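You operate a simulated robot arm through the tools that you are given. There is no shell and no other tool.

The job below is to be done with a simulated robot arm. You get a single attempt, and the scene is never put back.

JOB
Clamp the punnet, add the two small tomatoes from the tray at N25, snap it shut and label it.
Fine: clamp before you snap; the punnet stays clamped in its frame; use the labels and press block beside the frame; the block goes back. Set down upright: press block.

Only the result counts: the job must be done as asked and must still hold three seconds after the hand-in. Knocking over, shifting, dropping, spilling or breaking anything else fails it.

ROBOT AND FRAMES
A 6-joint arm with a two-finger parallel gripper, fixed in place. Base frame: the origin is on the floor under the middle of its stand, x ahead of it, y to its left, z up; the work surface is at about z = 800. Units: mm, degrees, N and s.
With the tool pointing down near the work surface it reaches from about 240 to 640 mm from the base axis. Its first joint turns from -66.0 to 66.0 degrees. Payload 2.7 kg.
The tool frame sits at the grasp point between the pads (the TCP): z along the fingers, y along the line on which they close. The tips reach 23 mm beyond it. The gripper opens to 94 mm. The fingers are 38 mm wide and 10 mm thick; the gripper's body (54 by 96 mm) begins 39 mm behind the TCP.
Orientation is told as [roll, pitch, yaw] about the base's x, y, z axes, in that order, counted from this pose: with the fingers straight down and closing along the base's y, the tool's x points along the base's -x, its y along +y and its z along -z.

CONTROLS
- The arm moves only by the tool arm_command. Its argument "commands" is one flat list of numbers, 7 for each row, row after row: the opening, from 0 (shut) to 1 (fully open), then the shift along the tool's x, y, z in mm, then the turn, a rotation vector about the tool's x, y, z in degrees. In form: [hand, dx, dy, dz, rx, ry, rz, hand, dx, dy, dz, rx, ry, rz, ...]. A call has 1 to 20 rows; each row shifts and turns the commanded pose from where the row before left it, along the tool's axes as they then stand. A row lasts 0.2 s, in which the tool goes at most 50 mm and 8.6 degrees; a call with a longer step from one row to the next is refused whole, and so is a gripper value outside its range. A pose out of reach is approached as far as the arm can. The call stops where the force on the tool passes 90 N (or 10 N more than at its start, if that is more) or the arm is blocked; 0.2 s more then pass. Each finger travels about 45 mm/s and halts on what it meets, pressing with about 32 N; the grip force reading is that of the motor and also rises with nothing between the fingers. The clock runs only during rows and for 0.2 s after the last one: add rows that do not move to give the fingers time. The reply holds the time, the measured pose of the TCP, the force on the tool along the base axes, the opening and the grip force, in the units named above and with some noise, with the torque about the TCP (base axes, N m) and any sound that the robot's microphone picked up.
- Cameras (640 x 400 px; columns grow to the right, rows downward): "scene" is fixed at [70.3, -423.7, 1418.2]; the picture's right is [0.84, -0.54, 0.00], its down [-0.24, -0.37, -0.90] and it looks along [0.48, 0.75, -0.45] (base axes); focal length 326 px, centre (320, 200). "wrist" rides on the gripper at [86, 16, -74] in the tool frame; the picture's right is [-0.18, 0.98, 0.00], its down [-0.58, -0.11, -0.81] and it looks along [-0.79, -0.15, 0.59] (tool axes); focal length 243 px, centre (320, 200). There is no depth. A picture from a camera that has moved, and an enlarged one, comes with that camera's place and axes in the base frame and with its lens.
- grab_frame(camera): a new picture of that camera. No time passes.
- inspect(camera, box): a new picture of the part [left, top, right, bottom] of that camera's present view, enlarged. No time passes.
- hand_in(): hands the job in; it is judged then, once.

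Places have to be worked out from the pictures, the camera data and where the tool is seen. Open the gripper and draw the arm clear of the work before you hand the job in, unless the task says otherwise.

The tools are called after "Emit:" as name(argument=value, ...) on one line, values as JSON. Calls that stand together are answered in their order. arm_command: Moves the arm, as the interface text tells. Its arguments: {"type":"object","properties":{"commands":{"type":"array"}},"required":["commands"]} The other tools are called the same way: grab_frame (camera) takes a picture; inspect (camera, box) takes an enlarged picture of a part of a camera's view; hand_in () hands the job in.

At the start:

```text
clock: 0.0
tcp_pos: [234.4, 296.2, 1099.7]
tcp_rot: [0.0, 0.0, 0.0]
force: [-1.2, 0.1, 0.0]
ft_torque: [0.01, -0.05, 0.01]
opening: 93.9
finger_force: 0.1
```

scene: 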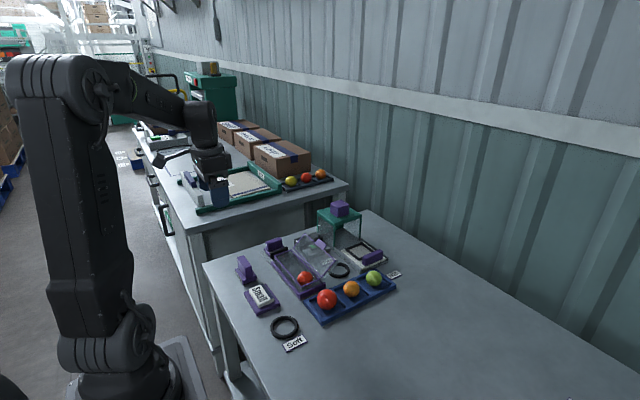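
wrist: 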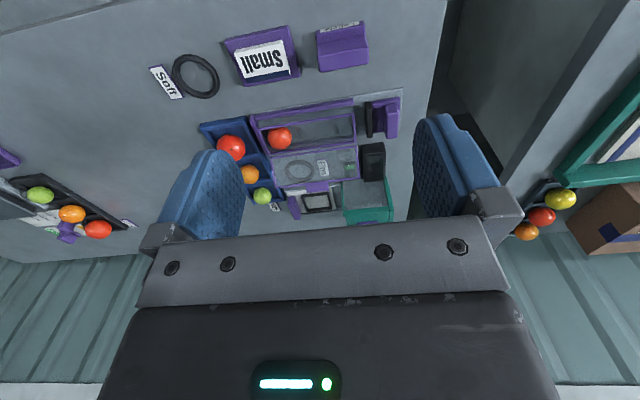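

I begin by looking closer at the work area in both cameras to identify the items.

Emit:
inspect(camera="scene", box=[200, 190, 420, 360])

Emit:
inspect(camera="wrist", box=[140, 10, 420, 230])

Emit:
inspect(camera="wrist", box=[0, 140, 160, 260])

Emit:
inspect(camera="scene", box=[180, 120, 360, 220])

```text
2.35 times, centred on (310, 275) of scene
camera zoom: at [70.3, -423.7, 1418.2], right [0.84, -0.54, 0.0], down [-0.24, -0.37, -0.9], along [0.48, 0.75, -0.45], focal length 767 px, centre (344, 24)
```

zoom: 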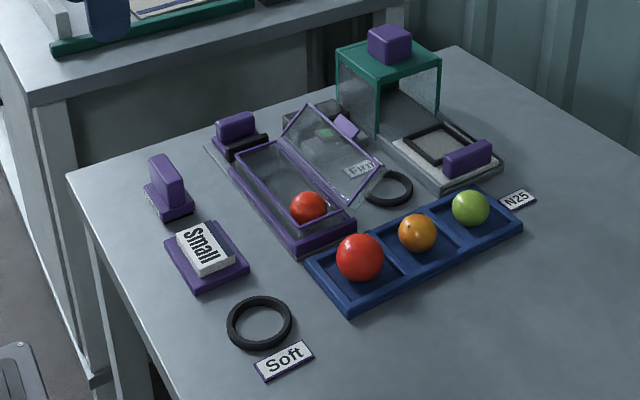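

```text
1.82 times, centred on (280, 120) of wrist
camera zoom: at [149.8, 312.7, 1175.1], right [0.18, 0.98, 0.0], down [0.58, -0.11, 0.81], along [0.79, -0.15, -0.59], focal length 441 px, centre (393, 346)
```

zoom: 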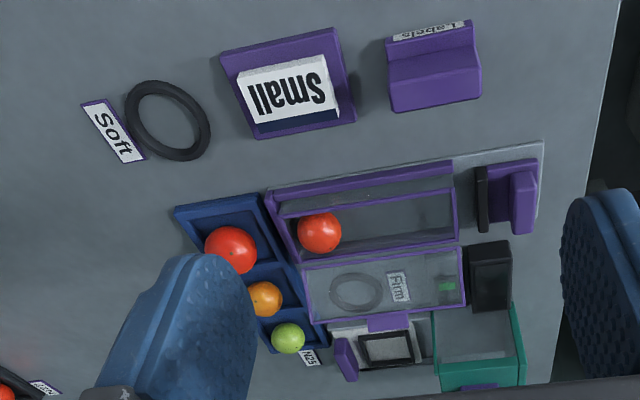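

```text
3.33 times, centred on (80, 200) of wrist
camera zoom: at [149.8, 312.7, 1175.1], right [0.18, 0.98, 0.0], down [0.58, -0.11, 0.81], along [0.79, -0.15, -0.59], focal length 809 px, centre (1120, 200)
```

zoom: 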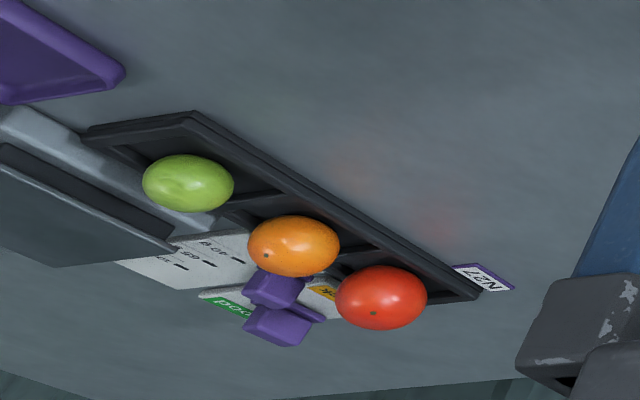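

```text
3.56 times, centred on (270, 170) of scene
camera zoom: at [70.3, -423.7, 1418.2], right [0.84, -0.54, 0.0], down [-0.24, -0.37, -0.9], along [0.48, 0.75, -0.45], focal length 1159 px, centre (498, 307)
```

zoom: 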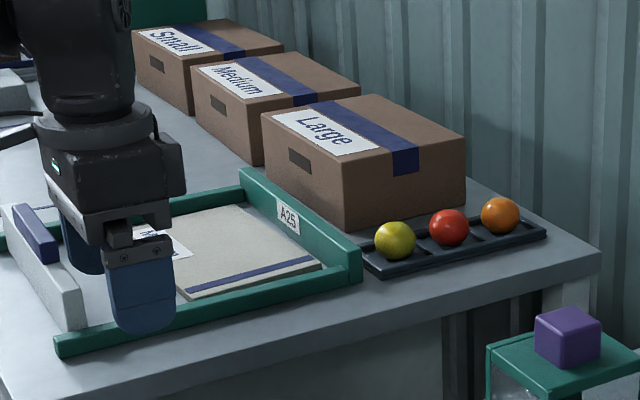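

The N25 tray holds a large red and two smaller fruits (orange, green), with the punnet at about x≈400, y≈160–290. I move the arm to a nearer viewpoint to see the punnet, clamp, labels and press block in detail.

Emit:
arm_command(commands=[1, -2, -24, 20, 0, 0, 0, 1, -2, -24, 20, 0, 0, 0, 1, -2, -24, 20, 0, 0, 0, 1, -2, -24, 20, 0, 0, 0])

Emit:
grab_frame(camera="wrist")

```text
clock: 1.0
tcp_pos: [243.3, 197.7, 1019.9]
tcp_rot: [0.0, 0.0, 0.1]
force: [-0.1, 0.5, 0.1]
ft_torque: [0.0, 0.0, 0.01]
opening: 94.1
finger_force: 0.2
```

```text
taken
camera wrist: at [157.3, 214.6, 1093.9], right [0.18, 0.98, 0.0], down [0.58, -0.11, 0.81], along [0.79, -0.15, -0.59], focal length 243 px, centre (320, 200)
```

wrist: 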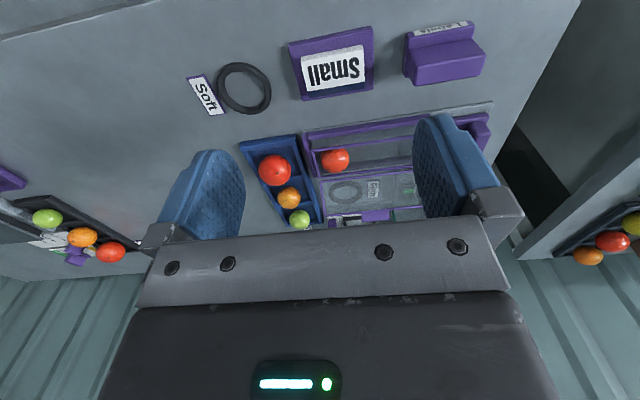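

The wrist view is seen upside down, with nearer things at the top. I raise and advance the tool and tilt it so that the camera looks more steeply down on the punnet.

Emit:
arm_command(commands=[1, -37, -3, -10, 0, 0, 0, 1, -37, -3, -10, 0, 0, 0, 1, -37, -3, -10, 0, 0, 0, 1, -37, -3, -10, 0, 0, 0, 1, 0, 0, 0, 0, 7.5, 0, 1, 0, 0, 0, 0, 7.5, 0, 1, 0, 0, 0, 0, 7.5, 0, 1, 0, 0, 0, 0, 7.5, 0])

Emit:
grab_frame(camera="wrist")

```text
clock: 2.8
tcp_pos: [390.4, 187.2, 1060.4]
tcp_rot: [0.0, 30.2, 0.0]
force: [-0.2, 0.0, 0.6]
ft_torque: [0.03, 0.0, 0.02]
opening: 93.8
finger_force: 0.0
```

```text
taken
camera wrist: at [354.8, 204.4, 1168.5], right [0.16, 0.98, -0.09], down [0.91, -0.11, 0.4], along [0.39, -0.15, -0.91], focal length 243 px, centre (320, 200)
```

wrist: 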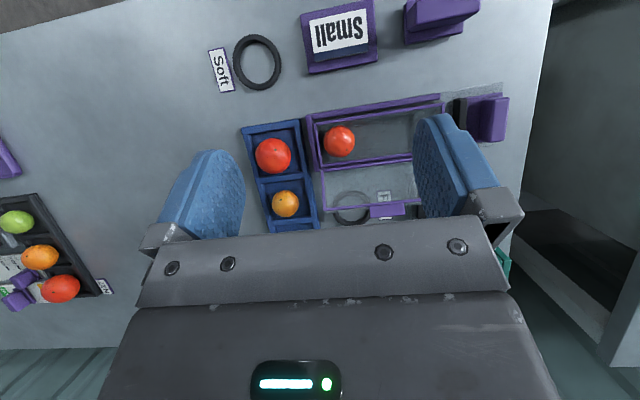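

Better view. I enlarge the parts around the punnet, the labels and the clamp.

Emit:
inspect(camera="wrist", box=[200, 0, 520, 230])

Emit:
inspect(camera="wrist", box=[290, 0, 490, 110])

Emit:
inspect(camera="scene", box=[220, 230, 320, 320])

Emit:
inspect(camera="scene", box=[260, 190, 410, 300])

```text
1.74 times, centred on (360, 115) of wrist
camera zoom: at [354.8, 204.4, 1168.5], right [0.16, 0.98, -0.09], down [0.91, -0.11, 0.4], along [0.39, -0.15, -0.91], focal length 422 px, centre (250, 348)
```

zoom: 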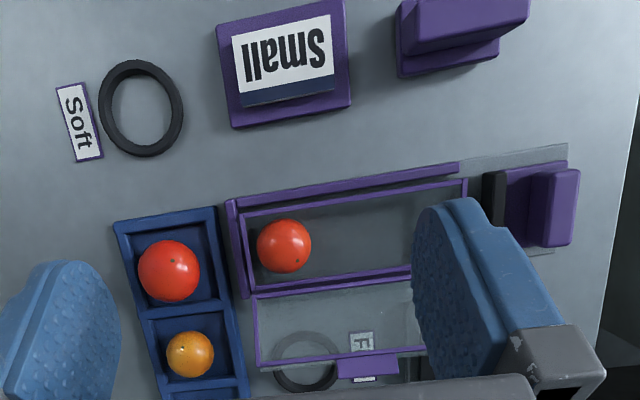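

```text
3.20 times, centred on (390, 55) of wrist
camera zoom: at [354.8, 204.4, 1168.5], right [0.16, 0.98, -0.09], down [0.91, -0.11, 0.4], along [0.39, -0.15, -0.91], focal length 776 px, centre (96, 664)
```

zoom: 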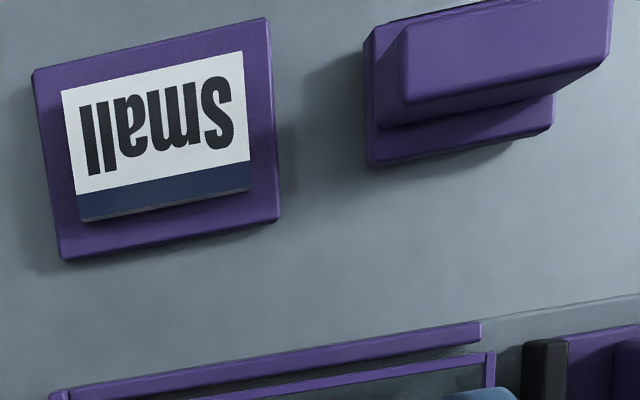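

```text
4.44 times, centred on (270, 275) of scene
camera zoom: at [70.3, -423.7, 1418.2], right [0.84, -0.54, 0.0], down [-0.24, -0.37, -0.9], along [0.48, 0.75, -0.45], focal length 1448 px, centre (542, -133)
```

zoom: 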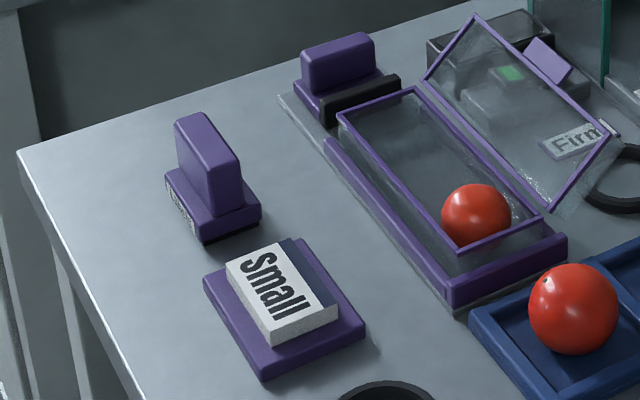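

```text
3.64 times, centred on (335, 245) of scene
camera zoom: at [70.3, -423.7, 1418.2], right [0.84, -0.54, 0.0], down [-0.24, -0.37, -0.9], along [0.48, 0.75, -0.45], focal length 1185 px, centre (266, 36)
```

zoom: 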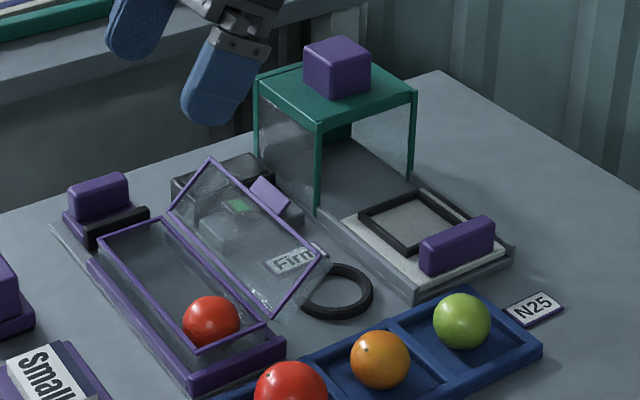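

I estimate: label stack centre ≈ (293, 206), press block ≈ (296, 327), lid's outer edge ≈ (502, 160–280, 867). I zoom the fixed camera on the punnet, lid and clamp for detail.

Emit:
inspect(camera="scene", box=[258, 225, 348, 305])

Emit:
inspect(camera="scene", box=[228, 228, 308, 288])

Emit:
inspect(camera="wrist", box=[295, 80, 435, 230])

Emit:
inspect(camera="wrist", box=[420, 80, 530, 160])

```text
5.00 times, centred on (303, 265) of scene
camera zoom: at [70.3, -423.7, 1418.2], right [0.84, -0.54, 0.0], down [-0.24, -0.37, -0.9], along [0.48, 0.75, -0.45], focal length 1629 px, centre (405, -125)
```

zoom: 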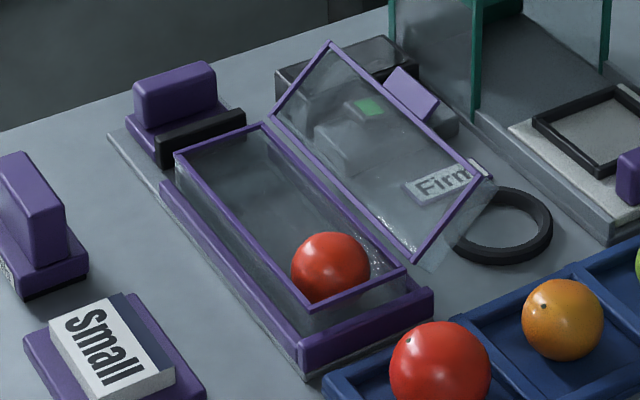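

```text
6.67 times, centred on (268, 258) of scene
camera zoom: at [70.3, -423.7, 1418.2], right [0.84, -0.54, 0.0], down [-0.24, -0.37, -0.9], along [0.48, 0.75, -0.45], focal length 2172 px, centre (667, -187)
```

zoom: 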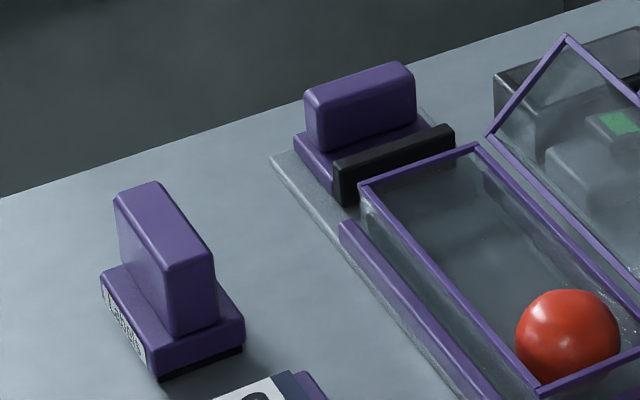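

```text
2.67 times, centred on (365, 155) of wrist
camera zoom: at [354.8, 204.4, 1168.5], right [0.16, 0.98, -0.09], down [0.91, -0.11, 0.4], along [0.39, -0.15, -0.91], focal length 647 px, centre (200, 320)
```

zoom: 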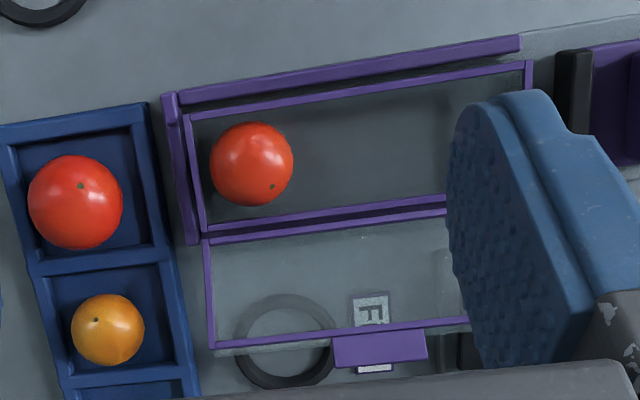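

```text
5.00 times, centred on (475, 120) of wrist
camera zoom: at [354.8, 204.4, 1168.5], right [0.16, 0.98, -0.09], down [0.91, -0.11, 0.4], along [0.39, -0.15, -0.91], focal length 1213 px, centre (-455, 600)
```

zoom: 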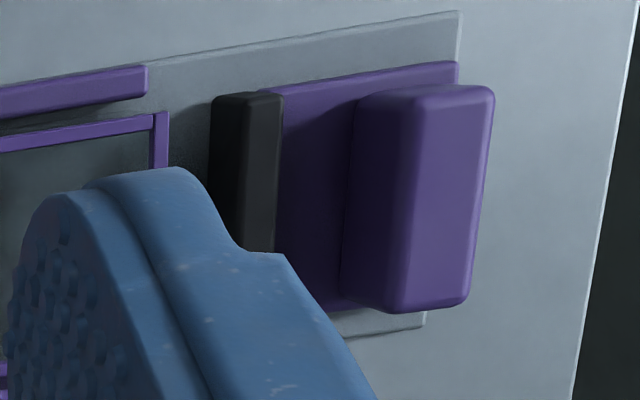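

The punnet rim runs about x 387–447, y 161–325, z≈832; the clamp handle is about x 391–441, y 376–393 with its top at z≈841. I now go look from above at the press block and label stack.

Emit:
arm_command(commands=[1, 3.7, 23.3, 22.4, 0, 0, 0, 1, 3.7, 23.3, 22.4, 0, 0, 0, 1, 3.7, 23.3, 22.4, 0, 0, 0, 1, 3.7, 23.3, 22.4, 0, 0, 0])

Emit:
grab_frame(camera="wrist")

Emit:
inspect(camera="wrist", box=[220, 20, 440, 160])

```text
clock: 3.8
tcp_pos: [332.2, 281.5, 992.2]
tcp_rot: [0.0, 30.0, 0.0]
force: [-0.4, 0.0, -0.9]
ft_torque: [-0.03, 0.01, 0.0]
opening: 93.9
finger_force: 0.0
```

```text
taken
camera wrist: at [295.4, 298.0, 1099.4], right [0.16, 0.98, -0.09], down [0.91, -0.11, 0.41], along [0.39, -0.15, -0.91], focal length 243 px, centre (320, 200)
```

wrist: 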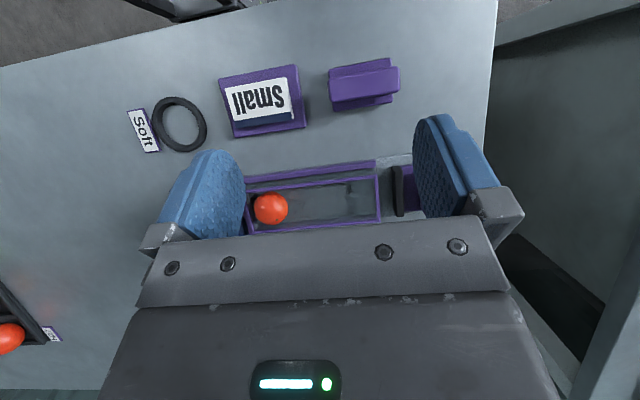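

```text
2.86 times, centred on (330, 90) of wrist
camera zoom: at [295.4, 298.0, 1099.4], right [0.16, 0.98, -0.09], down [0.91, -0.11, 0.41], along [0.39, -0.15, -0.91], focal length 693 px, centre (291, 514)
```

zoom: 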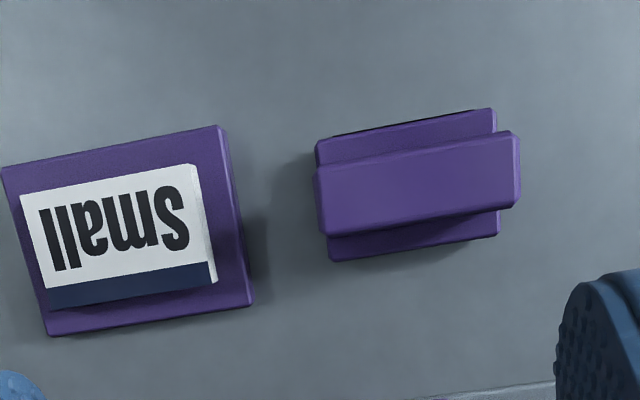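

Press block base ≈ 40×64 mm centred (294, 315.5), handle 20 mm thick in x with top z≈855; label stack top centred (293.7, 206.4) at z≈827. I now level the tool and go above the clamp handle at (416, 384), half open.

Emit:
arm_command(commands=[1, 0, 0, 0, 0, -7.5, 0, 1, 0, 0, 0, 0, -7.5, 0, 0.5, 0, 0, 0, 0, -7.5, 0, 0.5, 0, 0, 0, 0, -7.5, 0, 0.45, -28, 34, 15, 0, 0, 0, 0.45, -28, 34, 15, 0, 0, 0, 0.45, -28, 35, 15, 0, 0, 0, 0.45, 0, 0, 27, 0, 0, 0, 0.45, 0, 0, 10, 0, 0, 0])

Emit:
grab_frame(camera="wrist")

Emit:
inspect(camera="scene", box=[228, 198, 348, 288])

```text
clock: 5.8
tcp_pos: [416.3, 384.4, 906.0]
tcp_rot: [0.0, 0.0, 0.0]
force: [0.0, 0.4, 0.3]
ft_torque: [-0.01, 0.01, 0.01]
opening: 42.4
finger_force: 0.1
```

```text
taken
camera wrist: at [330.7, 401.0, 981.4], right [0.18, 0.98, 0.0], down [0.58, -0.11, 0.81], along [0.79, -0.15, -0.59], focal length 243 px, centre (320, 200)
```

wrist: 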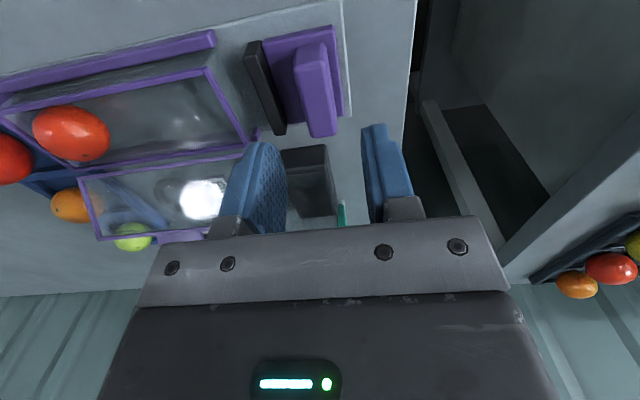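

```text
4.44 times, centred on (288, 243) of scene
camera zoom: at [70.3, -423.7, 1418.2], right [0.84, -0.54, 0.0], down [-0.24, -0.37, -0.9], along [0.48, 0.75, -0.45], focal length 1448 px, centre (462, 9)
```

zoom: 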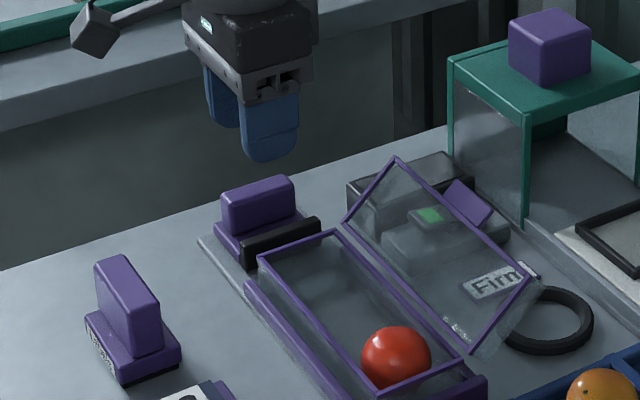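

Inspect the clamp closely from here to refine where handle and pad are before descending.

Emit:
inspect(camera="wrist", box=[210, 0, 370, 150])

```text
2.67 times, centred on (290, 75) of wrist
camera zoom: at [330.7, 401.0, 981.4], right [0.18, 0.98, 0.0], down [0.58, -0.11, 0.81], along [0.79, -0.15, -0.59], focal length 647 px, centre (400, 533)
```

zoom: 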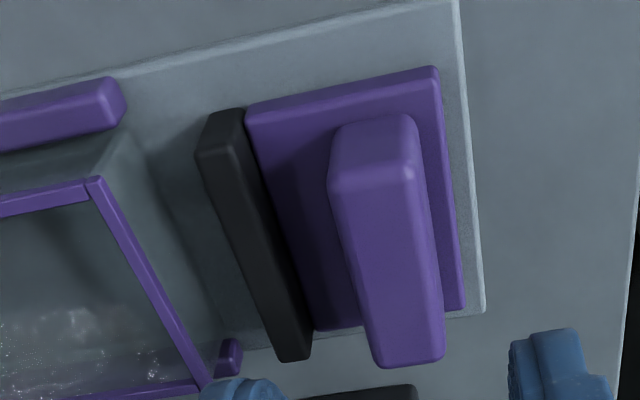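

Handle sits at x 393–442, y 374–392; the pad's face is at y≈347, the punnet's end at ≈323, so about 24 mm of travel. I will shut the fingers, come down behind the handle (+y side) and push it toward −y.

Emit:
arm_command(commands=[0, -2, 26, 0, 0, 0, 0, 0, 0, 0, 0, 0, 0, 0, 0, 0, 0, 15, 0, 0, 0, 0, 0, 0, 20, 0, 0, 0, 0, 0, 0, 18, 0, 0, 0, 0, 0, 0, 8, 0, 0, 0])

Emit:
grab_frame(camera="wrist")

Emit:
inspect(camera="scene", box=[228, 198, 348, 288])

```text
clock: 7.2
tcp_pos: [419.0, 410.8, 848.9]
tcp_rot: [0.0, 0.0, 0.0]
force: [-0.7, -0.3, 0.6]
ft_torque: [0.01, 0.0, 0.01]
opening: 0.0
finger_force: 32.2
```

```text
taken
camera wrist: at [334.4, 426.5, 922.0], right [0.18, 0.98, 0.0], down [0.58, -0.11, 0.81], along [0.79, -0.15, -0.59], focal length 243 px, centre (320, 200)
```

wrist: 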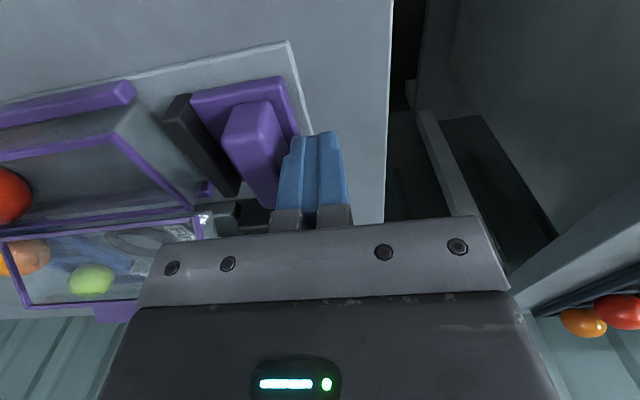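

```text
4.44 times, centred on (288, 243) of scene
camera zoom: at [70.3, -423.7, 1418.2], right [0.84, -0.54, 0.0], down [-0.24, -0.37, -0.9], along [0.48, 0.75, -0.45], focal length 1448 px, centre (462, 9)
```

zoom: 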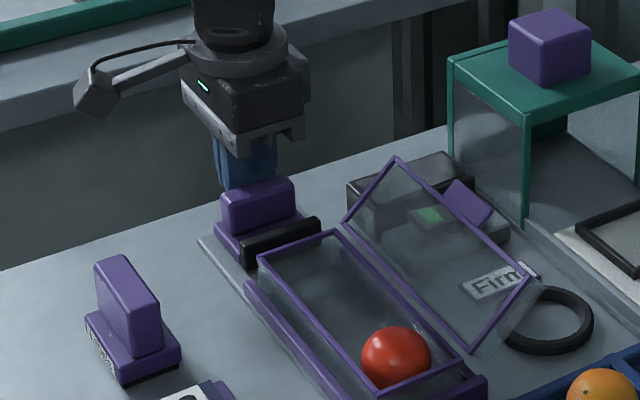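

The fingers are behind the handle. I lower 4 mm and push in −y in small steps.

Emit:
arm_command(commands=[0, 0, 0, 4, 0, 0, 0, 0, 0, -4, 0, 0, 0, 0, 0, 0, -4, 0, 0, 0, 0, 0, 0, -4, 0, 0, 0, 0, 0, 0, -4, 0, 0, 0, 0, 0, 0, 0, 0, 0, 0, 0])

Emit:
inspect(camera="scene", box=[228, 198, 348, 288])

```text
clock: 8.6
tcp_pos: [420.2, 393.6, 843.1]
tcp_rot: [-0.1, 0.0, 0.0]
force: [0.4, 1.9, -1.6]
ft_torque: [0.0, -0.02, -0.01]
opening: 0.0
finger_force: 32.0
```

```text
4.44 times, centred on (288, 243) of scene
camera zoom: at [70.3, -423.6, 1418.3], right [0.84, -0.54, 0.0], down [-0.24, -0.37, -0.9], along [0.48, 0.75, -0.45], focal length 1448 px, centre (462, 9)
```

zoom: 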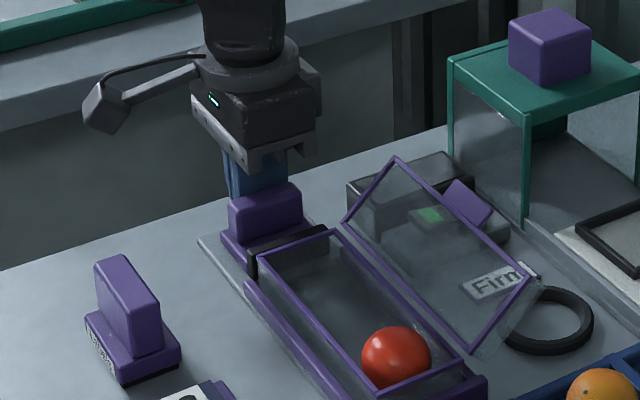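

The clamp slides easily (≈2 N). I continue pushing in 2–3 mm steps until it meets the punnet.

Emit:
arm_command(commands=[0, 0, -3, 0, 0, 0, 0, 0, 0, -3, 0, 0, 0, 0, 0, 0, -2, 0, 0, 0, 0, 0, 0, 0, 0, 0, 0, 0])

Emit:
inspect(camera="scene", box=[228, 198, 348, 288])

```text
clock: 9.6
tcp_pos: [419.8, 386.1, 844.7]
tcp_rot: [0.0, -0.1, -0.1]
force: [2.3, 2.7, 1.4]
ft_torque: [-0.01, 0.0, 0.02]
opening: 0.4
finger_force: 32.0
```

```text
4.44 times, centred on (288, 243) of scene
camera zoom: at [70.4, -423.6, 1418.3], right [0.84, -0.54, 0.0], down [-0.24, -0.37, -0.9], along [0.48, 0.75, -0.45], focal length 1448 px, centre (462, 9)
```

zoom: 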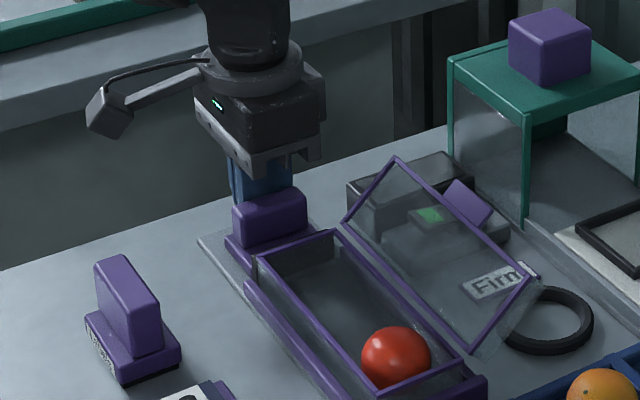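

Nearly at the punnet's end; force still 2–3 N. I keep going in small steps.

Emit:
arm_command(commands=[0, 0, -2, 0, 0, 0, 0, 0, 0, -2, 0, 0, 0, 0, 0, 0, 0, 0, 0, 0, 0])

Emit:
arm_command(commands=[0, 0, -2, 0, 0, 0, 0, 0, 0, 0, 0, 0, 0, 0])

Emit:
inspect(camera="scene", box=[228, 198, 348, 288])

```text
clock: 10.4
tcp_pos: [418.3, 382.9, 843.4]
tcp_rot: [0.1, 0.0, 0.0]
force: [3.1, 3.8, -1.4]
ft_torque: [0.04, -0.01, 0.04]
opening: 0.0
finger_force: 32.1
```

```text
clock: 11.0
tcp_pos: [418.8, 380.9, 842.3]
tcp_rot: [0.1, -0.1, 0.0]
force: [1.6, 9.9, -2.9]
ft_torque: [0.02, -0.01, -0.02]
opening: 0.2
finger_force: 31.9
```

```text
4.44 times, centred on (288, 243) of scene
camera zoom: at [70.4, -423.4, 1418.3], right [0.84, -0.54, 0.0], down [-0.24, -0.37, -0.9], along [0.48, 0.75, -0.45], focal length 1448 px, centre (462, 9)
```

zoom: 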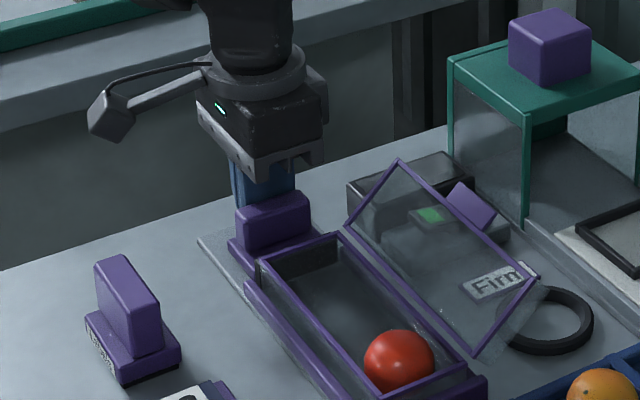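

The pad now touches and slides the punnet slightly toward the end stop (9.9 N). I continue with 2 mm steps until it seats.

Emit:
arm_command(commands=[0, 0, -2, 0, 0, 0, 0, 0, 0, 0, 0, 0, 0, 0])

Emit:
arm_command(commands=[0, 0, -2, 0, 0, 0, 0, 0, 0, 0, 0, 0, 0, 0])

Emit:
inspect(camera="scene", box=[228, 198, 348, 288])

```text
clock: 11.6
tcp_pos: [418.6, 380.8, 843.8]
tcp_rot: [0.4, -0.3, 0.1]
force: [4.1, 30.0, -9.6]
ft_torque: [0.12, 0.08, -0.18]
opening: 0.1
finger_force: 32.4
```

```text
clock: 12.2
tcp_pos: [418.7, 381.5, 844.2]
tcp_rot: [0.5, -0.3, 0.1]
force: [1.6, 42.1, -9.1]
ft_torque: [-0.01, -0.16, -0.8]
opening: 0.1
finger_force: 32.3
```

```text
4.44 times, centred on (288, 243) of scene
camera zoom: at [70.5, -422.6, 1418.6], right [0.84, -0.54, 0.0], down [-0.24, -0.38, -0.9], along [0.48, 0.75, -0.45], focal length 1448 px, centre (462, 9)
```

zoom: 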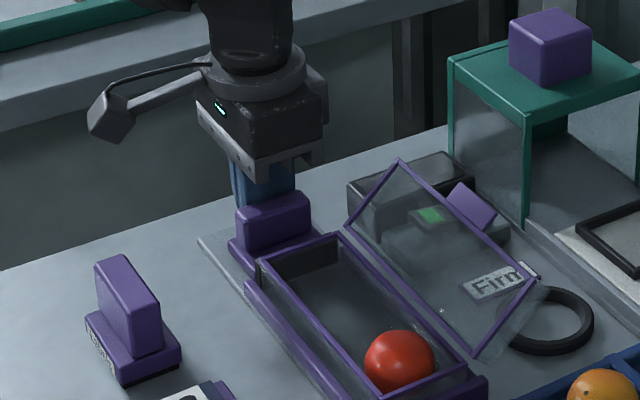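

It's blocked at 42 N with the pad against the punnet's end. I press a little more to make sure that it's seated, then ease off and see whether it holds.

Emit:
arm_command(commands=[0, 0, -2, 0, 0, 0, 0, 0, 0, 0, 0, 0, 0, 0])

Emit:
arm_command(commands=[0, 0, 6, 0, 0, 0, 0, 0, 0, 8, 0, 0, 0, 0, 0, 0, 0, 0, 0, 0, 0])

Emit:
inspect(camera="scene", box=[228, 198, 348, 288])

Emit:
grab_frame(camera="wrist")

```text
clock: 12.8
tcp_pos: [419.1, 380.9, 844.4]
tcp_rot: [0.8, -0.6, 0.4]
force: [1.1, 49.7, -8.9]
ft_torque: [0.05, -0.18, -0.98]
opening: 0.0
finger_force: 32.2
```

```text
clock: 13.6
tcp_pos: [419.2, 386.9, 842.7]
tcp_rot: [-0.2, 0.1, 0.0]
force: [0.8, 0.6, 0.1]
ft_torque: [0.02, 0.0, -0.02]
opening: 0.1
finger_force: 31.7
```

```text
4.44 times, centred on (288, 243) of scene
camera zoom: at [70.3, -423.7, 1418.2], right [0.84, -0.54, 0.0], down [-0.24, -0.37, -0.9], along [0.48, 0.75, -0.45], focal length 1448 px, centre (462, 9)
```

zoom: 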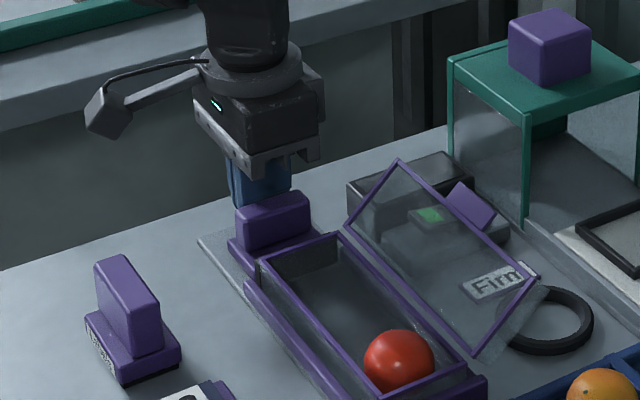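

```text
taken
camera wrist: at [333.9, 403.7, 917.4], right [0.18, 0.98, 0.0], down [0.58, -0.11, 0.81], along [0.79, -0.15, -0.59], focal length 243 px, centre (320, 200)
```

wrist: 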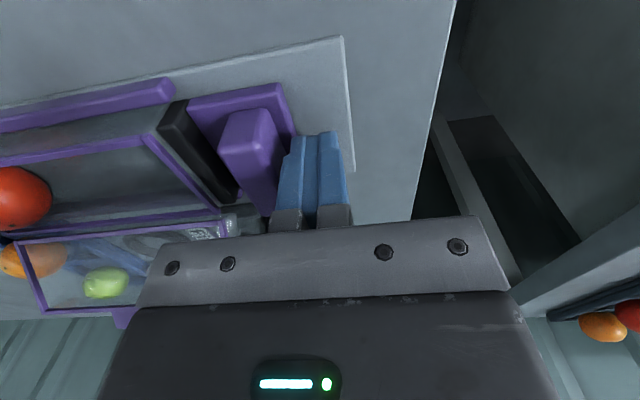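

The clamp stays put against the punnet after easing off. I now lift and travel to above the orange tomato near (501, 92), with the fingers opened to about 66 mm.

Emit:
arm_command(commands=[0, 0, 3, -40, 0, 0, 0, 0, 0, 0, -45, 0, 0, 0, 0, 0, -10, -20, 0, 0, 0, 0.4, -11.7, -41, 0, 0, 0, 0, 0.7, -11.7, -41, 0, 0, 0, 0, 0.7, -11.7, -41, 0, 0, 0, 0, 0.7, -11.7, -41, 0, 0, 0, 0, 0.7, -11.7, -41, 0, 0, 0, 0, 0.7, -11.7, -41, 0, 0, 0, 0, 0.7, -11.7, -41, 0, 0, 0, 0, 0.7, 0, 0, 20, 0, 0, 0])

Emit:
grab_frame(camera="wrist")

Emit:
inspect(camera="scene", box=[268, 218, 408, 318])

```text
clock: 16.0
tcp_pos: [500.8, 94.8, 925.2]
tcp_rot: [-0.1, -0.1, 0.0]
force: [-0.6, -0.6, 0.2]
ft_torque: [-0.02, 0.03, 0.01]
opening: 65.5
finger_force: 0.1
```

```text
taken
camera wrist: at [414.8, 111.6, 1001.0], right [0.18, 0.98, 0.0], down [0.58, -0.11, 0.81], along [0.79, -0.15, -0.59], focal length 243 px, centre (320, 200)
```

wrist: 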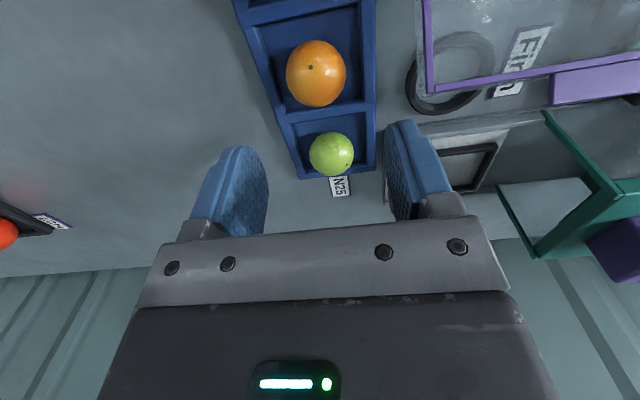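

```text
4.00 times, centred on (338, 268) of scene
camera zoom: at [70.3, -423.7, 1418.2], right [0.84, -0.54, 0.0], down [-0.24, -0.37, -0.9], along [0.48, 0.75, -0.45], focal length 1303 px, centre (248, -72)
```

zoom: 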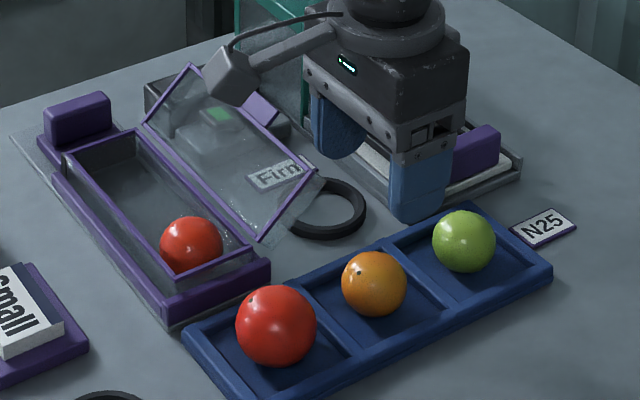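

Orange ≈ (500.7, 92.5, 824), green ≈ (580.5, 91.8, 823). I zoom to check the tray walls before going down around the orange one.

Emit:
inspect(camera="wrist", box=[230, 0, 400, 200])

Emit:
inspect(camera="scene", box=[310, 260, 410, 325])

```text
2.00 times, centred on (315, 100) of wrist
camera zoom: at [414.8, 111.6, 1001.0], right [0.18, 0.98, 0.0], down [0.58, -0.11, 0.81], along [0.79, -0.15, -0.59], focal length 485 px, centre (330, 400)
```

zoom: 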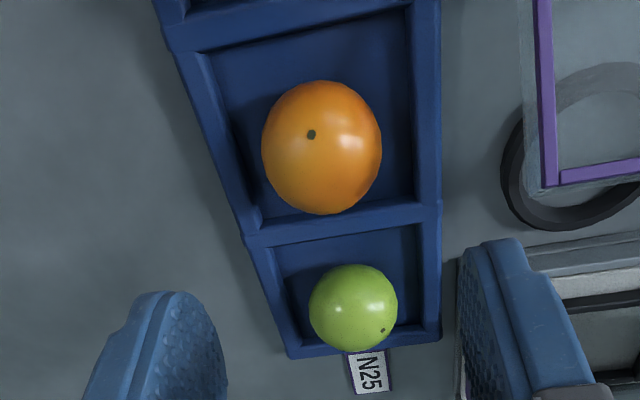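

```text
6.15 times, centred on (360, 292) of scene
camera zoom: at [70.3, -423.7, 1418.2], right [0.84, -0.54, 0.0], down [-0.24, -0.37, -0.9], along [0.48, 0.75, -0.45], focal length 2005 px, centre (74, -369)
```

zoom: 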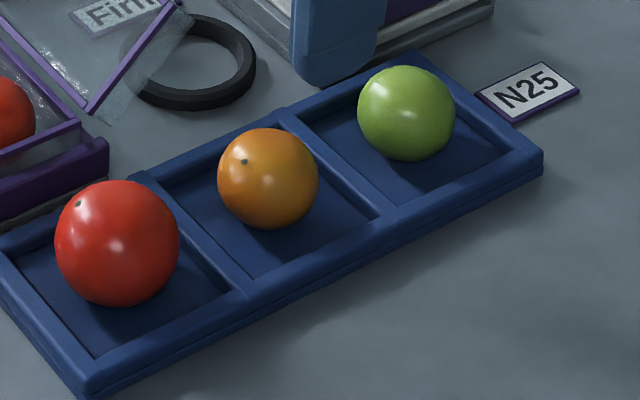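

The tray walls are only ~10 mm high (z≈810), so tips at z≈813 clear them. I descend around the orange tomato to TCP z=836 and begin closing gently.

Emit:
arm_command(commands=[0.7, 0, -1.2, 25, 0, 0, 0, 0.7, 0, -1, 25, 0, 0, 0, 0.7, 0, 0, 25, 0, 0, 0, 0.7, 0, 0, 14, 0, 0, 0, 0.6, 0, 0, 0, 0, 0, 0, 0.5, 0, 0, 0, 0, 0, 0, 0.48, 0, 0, 0, 0, 0, 0])

Emit:
grab_frame(camera="wrist")

Emit:
inspect(camera="scene", box=[310, 240, 410, 320])

```text
clock: 17.6
tcp_pos: [501.9, 92.2, 837.8]
tcp_rot: [0.0, 0.0, 0.0]
force: [0.3, 0.1, -0.5]
ft_torque: [0.02, -0.01, 0.01]
opening: 45.0
finger_force: 0.0
```

```text
taken
camera wrist: at [415.2, 109.4, 913.3], right [0.18, 0.98, 0.0], down [0.58, -0.11, 0.81], along [0.79, -0.15, -0.59], focal length 243 px, centre (320, 200)
```

wrist: 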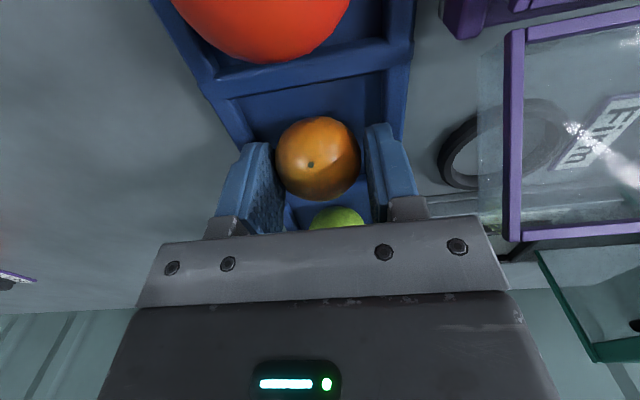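

```text
5.00 times, centred on (360, 280) of scene
camera zoom: at [70.3, -423.7, 1418.2], right [0.84, -0.54, 0.0], down [-0.24, -0.37, -0.9], along [0.48, 0.75, -0.45], focal length 1629 px, centre (120, -200)
```

zoom: 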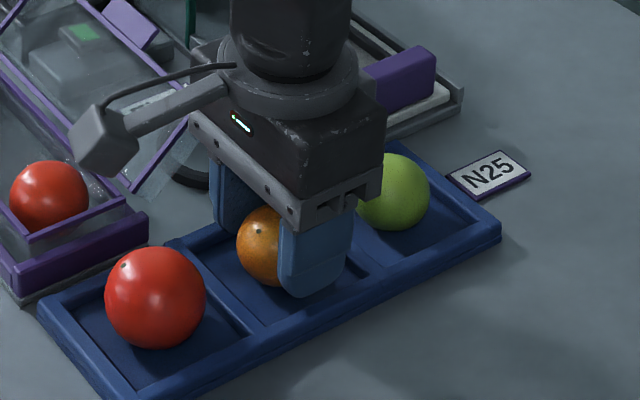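

The fingers flank the orange tomato without contact. I close in small steps and read the grip force.

Emit:
arm_command(commands=[0.46, 0, 0, 0, 0, 0, 0, 0.46, 0, 0, 0, 0, 0, 0])

Emit:
arm_command(commands=[0.44, 0, 0, 0, 0, 0, 0, 0.44, 0, 0, 0, 0, 0, 0])

```text
clock: 18.2
tcp_pos: [500.9, 93.1, 839.1]
tcp_rot: [0.0, 0.0, 0.0]
force: [-0.2, -0.1, -0.5]
ft_torque: [0.02, -0.02, 0.02]
opening: 43.3
finger_force: 0.1
```

```text
clock: 18.8
tcp_pos: [501.1, 92.8, 839.0]
tcp_rot: [0.0, 0.0, 0.0]
force: [0.0, 0.5, 0.1]
ft_torque: [0.03, 0.03, -0.01]
opening: 42.4
finger_force: 15.5
```

The fingers hold at 42.4 mm with 15.5 N, a gentle grip. I lift and check.

Emit:
arm_command(commands=[0.44, 0, 0, -15, 0, 0, 0, 0.44, 0, 0, -30, 0, 0, 0, 0.44, 0, 0, -35, 0, 0, 0, 0.44, 0, 0, -20, 0, 0, 0])

Emit:
grab_frame(camera="wrist")

Emit:
inspect(camera="scene", box=[258, 200, 408, 310])

```text
clock: 19.8
tcp_pos: [501.2, 92.7, 938.9]
tcp_rot: [-0.1, 0.0, 0.0]
force: [-0.3, -0.7, -1.0]
ft_torque: [-0.02, 0.01, 0.02]
opening: 42.0
finger_force: 1.6
```

```text
taken
camera wrist: at [415.5, 108.5, 1013.5], right [0.18, 0.98, 0.0], down [0.58, -0.11, 0.81], along [0.79, -0.15, -0.59], focal length 243 px, centre (320, 200)
```

wrist: 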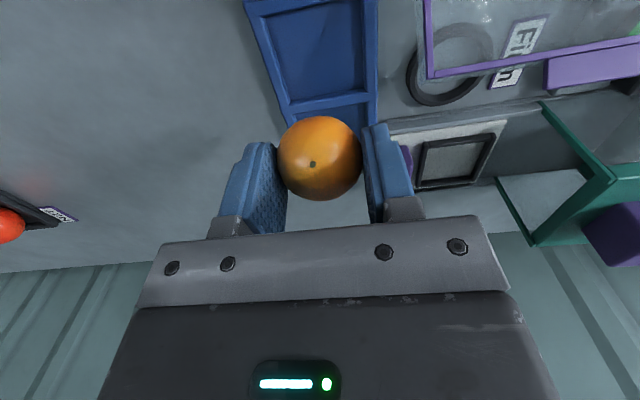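

```text
3.64 times, centred on (333, 255) of scene
camera zoom: at [70.3, -423.7, 1418.2], right [0.84, -0.54, 0.0], down [-0.24, -0.37, -0.9], along [0.48, 0.75, -0.45], focal length 1185 px, centre (273, 0)
```

zoom: 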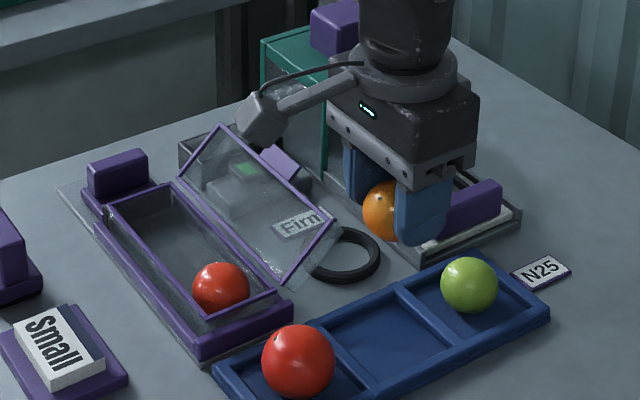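

The tomato is lifted but the grip reading fell to 1.6 N, so I tighten slightly before travelling.

Emit:
arm_command(commands=[0.43, 0, 0, 0, 0, 0, 0, 0.43, 0, 0, 0, 0, 0, 0])

Emit:
arm_command(commands=[0.42, 0, 0, 0, 0, 0, 0, 0.42, 0, 0, 0, 0, 0, 0])

```text
clock: 20.4
tcp_pos: [501.4, 92.5, 938.7]
tcp_rot: [0.1, 0.0, 0.0]
force: [0.5, -0.3, -1.0]
ft_torque: [0.01, 0.03, 0.05]
opening: 42.0
finger_force: 16.2
```

```text
clock: 21.0
tcp_pos: [500.7, 91.9, 938.2]
tcp_rot: [0.1, 0.0, 0.0]
force: [-0.3, 0.0, 0.3]
ft_torque: [0.03, 0.0, 0.03]
opening: 42.0
finger_force: 16.0
```

The tomato is held firmly enough (42.0 mm, 16 N). I carry it above the punnet to about (417, 283) and look.

Emit:
arm_command(commands=[0.42, 10, 10, -10, 0, 0, 0, 0.42, 18, 30, -2, 0, 0, 0, 0.42, 18, 38, 0, 0, 0, 0, 0.42, 18, 38, 0, 0, 0, 0, 0.42, 10, 38, 0, 0, 0, 0, 0.42, 10, 28, 0, 0, 0, 0, 0.42, 0, 9, 0, 0, 0, 0])

Emit:
grab_frame(camera="wrist")

Emit:
inspect(camera="scene", box=[228, 200, 358, 300])

```text
clock: 22.6
tcp_pos: [418.2, 282.2, 951.2]
tcp_rot: [0.2, 0.0, 0.1]
force: [-1.0, -0.1, -0.8]
ft_torque: [0.02, 0.01, 0.01]
opening: 42.2
finger_force: 16.1
```

```text
taken
camera wrist: at [332.4, 299.8, 1025.8], right [0.18, 0.98, 0.0], down [0.58, -0.11, 0.81], along [0.79, -0.15, -0.59], focal length 243 px, centre (320, 200)
```

wrist: 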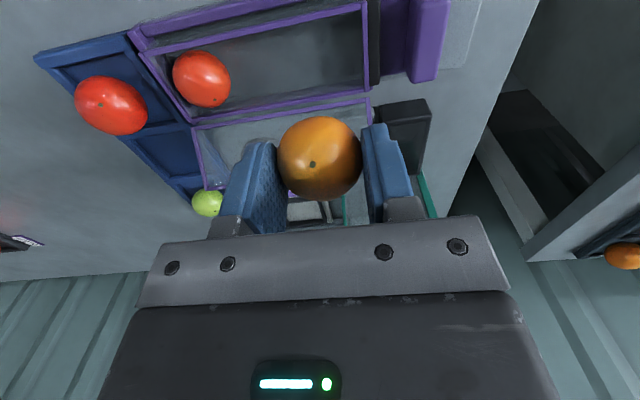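

```text
4.00 times, centred on (293, 250) of scene
camera zoom: at [70.3, -423.7, 1418.2], right [0.84, -0.54, 0.0], down [-0.24, -0.37, -0.9], along [0.48, 0.75, -0.45], focal length 1303 px, centre (428, 0)
```

zoom: 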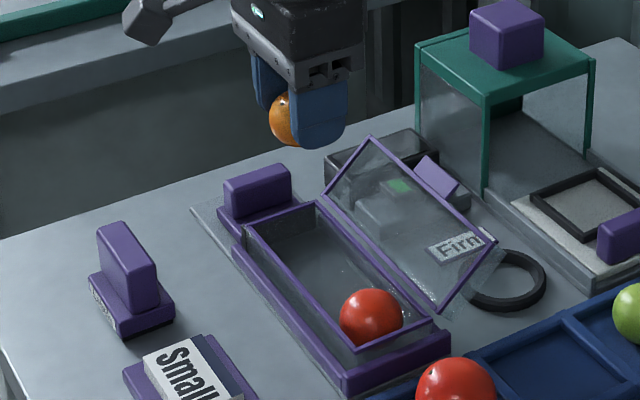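

I zoom the wrist view on the punnet to refine its rim position after clamping.

Emit:
inspect(camera="wrist", box=[120, 0, 450, 180])

```text
1.94 times, centred on (285, 90) of wrist
camera zoom: at [332.4, 299.8, 1025.8], right [0.18, 0.98, 0.0], down [0.58, -0.11, 0.81], along [0.79, -0.15, -0.59], focal length 470 px, centre (388, 413)
```

zoom: 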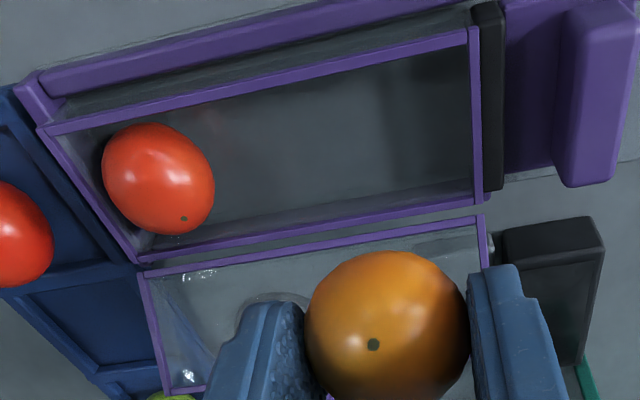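

Rim now spans x≈387.5–449, y≈154–319; tomato 1 at ≈(416, 184). I lower the orange one into the far part at y≈279, slowly at the end.

Emit:
arm_command(commands=[0.42, 0, -3, 30, 0, 0, 0, 0.42, 0, 0, 30, 0, 0, 0, 0.42, 0, 0, 20, 0, 0, 0, 0.42, 0, 0, 12, 0, 0, 0, 0.42, 0, 0, 8, 0, 0, 0, 0.42, 0, 0, 4, 0, 0, 0])

Emit:
grab_frame(camera="wrist")

Emit:
inspect(camera="scene", box=[248, 210, 348, 290])

```text
clock: 24.0
tcp_pos: [418.1, 279.2, 847.2]
tcp_rot: [0.0, 0.0, 0.0]
force: [-0.2, -0.8, -0.1]
ft_torque: [0.01, 0.0, 0.05]
opening: 42.1
finger_force: 15.7
```

```text
taken
camera wrist: at [332.8, 296.2, 921.6], right [0.18, 0.98, 0.0], down [0.58, -0.11, 0.81], along [0.79, -0.15, -0.59], focal length 243 px, centre (320, 200)
```

wrist: 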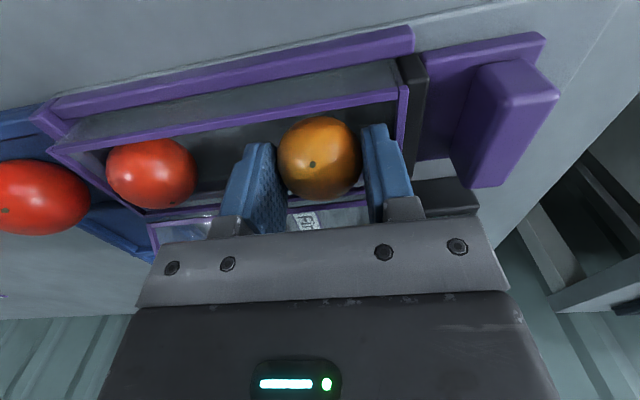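

```text
5.00 times, centred on (298, 250) of scene
camera zoom: at [70.3, -423.7, 1418.2], right [0.84, -0.54, 0.0], down [-0.24, -0.37, -0.9], along [0.48, 0.75, -0.45], focal length 1629 px, centre (430, -50)
```

zoom: 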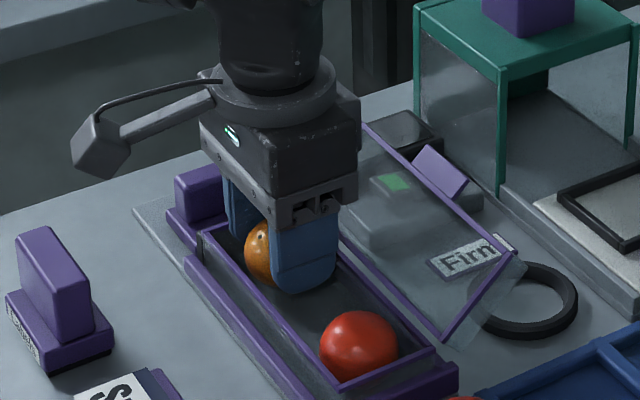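

It's inside with tips just above the floor; no contact yet. I lower in small steps until the floor is felt.

Emit:
arm_command(commands=[0.42, 0, 0, 3, 0, 0, 0, 0.42, 0, 0, 0, 0, 0, 0])

Emit:
arm_command(commands=[0.42, 0, 0, 2, 0, 0, 0, 0.42, 0, 0, 0, 0, 0, 0])

```text
clock: 24.6
tcp_pos: [418.9, 280.7, 844.3]
tcp_rot: [0.0, 0.0, 0.0]
force: [-0.2, -0.2, -0.6]
ft_torque: [0.0, 0.05, 0.01]
opening: 41.7
finger_force: 15.9
```

```text
clock: 25.2
tcp_pos: [417.6, 281.7, 842.2]
tcp_rot: [0.0, 0.1, 0.1]
force: [1.1, 0.6, 0.6]
ft_torque: [-0.04, -0.02, 0.0]
opening: 42.2
finger_force: 15.1
```

Still no floor contact; two more small steps.

Emit:
arm_command(commands=[0.42, 0, 0, 2, 0, 0, 0, 0.42, 0, 0, 0, 0, 0, 0])

Emit:
arm_command(commands=[0.42, 0, 0, 2, 0, 0, 0, 0.42, 0, 0, 0, 0, 0, 0])

```text
clock: 25.8
tcp_pos: [418.5, 280.8, 842.2]
tcp_rot: [0.1, -0.1, 0.0]
force: [-2.2, -2.1, 12.9]
ft_torque: [-0.06, 0.08, 0.0]
opening: 42.2
finger_force: 15.9
```

```text
clock: 26.4
tcp_pos: [417.7, 281.0, 837.7]
tcp_rot: [0.1, -0.2, 0.0]
force: [1.8, -1.0, 15.4]
ft_torque: [-0.01, -0.03, -0.04]
opening: 42.2
finger_force: 15.6
```

Contact: the tomato rests on the floor. I ease up 2 mm, open slightly and withdraw upward.

Emit:
arm_command(commands=[0.42, 0, 0, -2, 0, 0, 0, 0.44, 0, 1, -1, 0, 0, 0, 0.47, 0, -1, 0, 0, 0, 0, 0.48, 0, 0, 0, 0, 0, 0, 0.48, 0, 0, -10, 0, 0, 0, 0.48, 0, 0, -20, 0, 0, 0, 0.5, 0, 0, -30, 0, 0, 0, 0.6, 0, 0, -40, 0, 0, 0])

Emit:
grab_frame(camera="wrist")

Emit:
inspect(camera="scene", box=[248, 210, 348, 290])

```text
clock: 28.2
tcp_pos: [417.9, 279.8, 942.8]
tcp_rot: [0.1, 0.0, 0.0]
force: [0.6, -0.5, -0.5]
ft_torque: [-0.01, 0.03, -0.01]
opening: 56.7
finger_force: 0.0
```

```text
taken
camera wrist: at [332.4, 295.9, 1016.3], right [0.18, 0.98, 0.0], down [0.58, -0.11, 0.81], along [0.79, -0.15, -0.59], focal length 243 px, centre (320, 200)
```

wrist: 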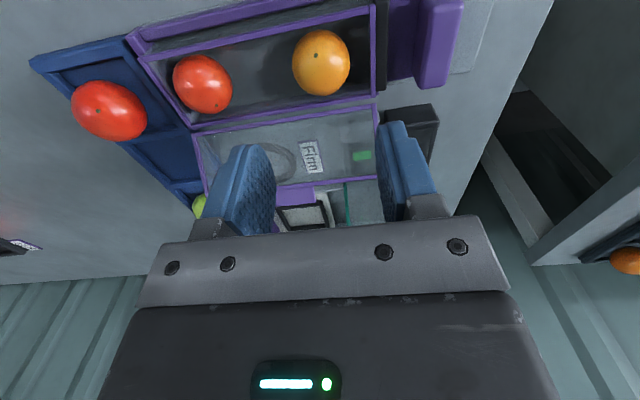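

```text
5.00 times, centred on (298, 250) of scene
camera zoom: at [70.3, -423.7, 1418.2], right [0.84, -0.54, 0.0], down [-0.24, -0.37, -0.9], along [0.48, 0.75, -0.45], focal length 1629 px, centre (430, -50)
```

zoom: 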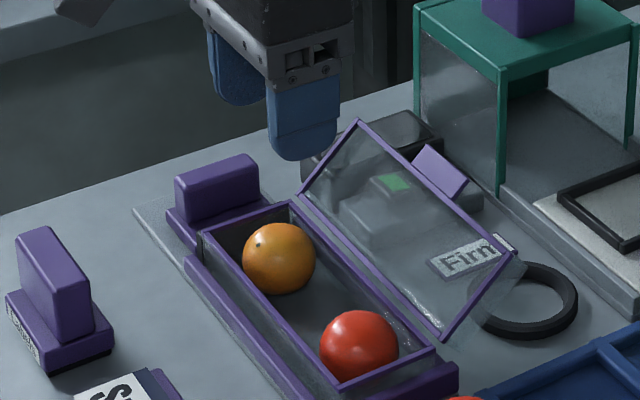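

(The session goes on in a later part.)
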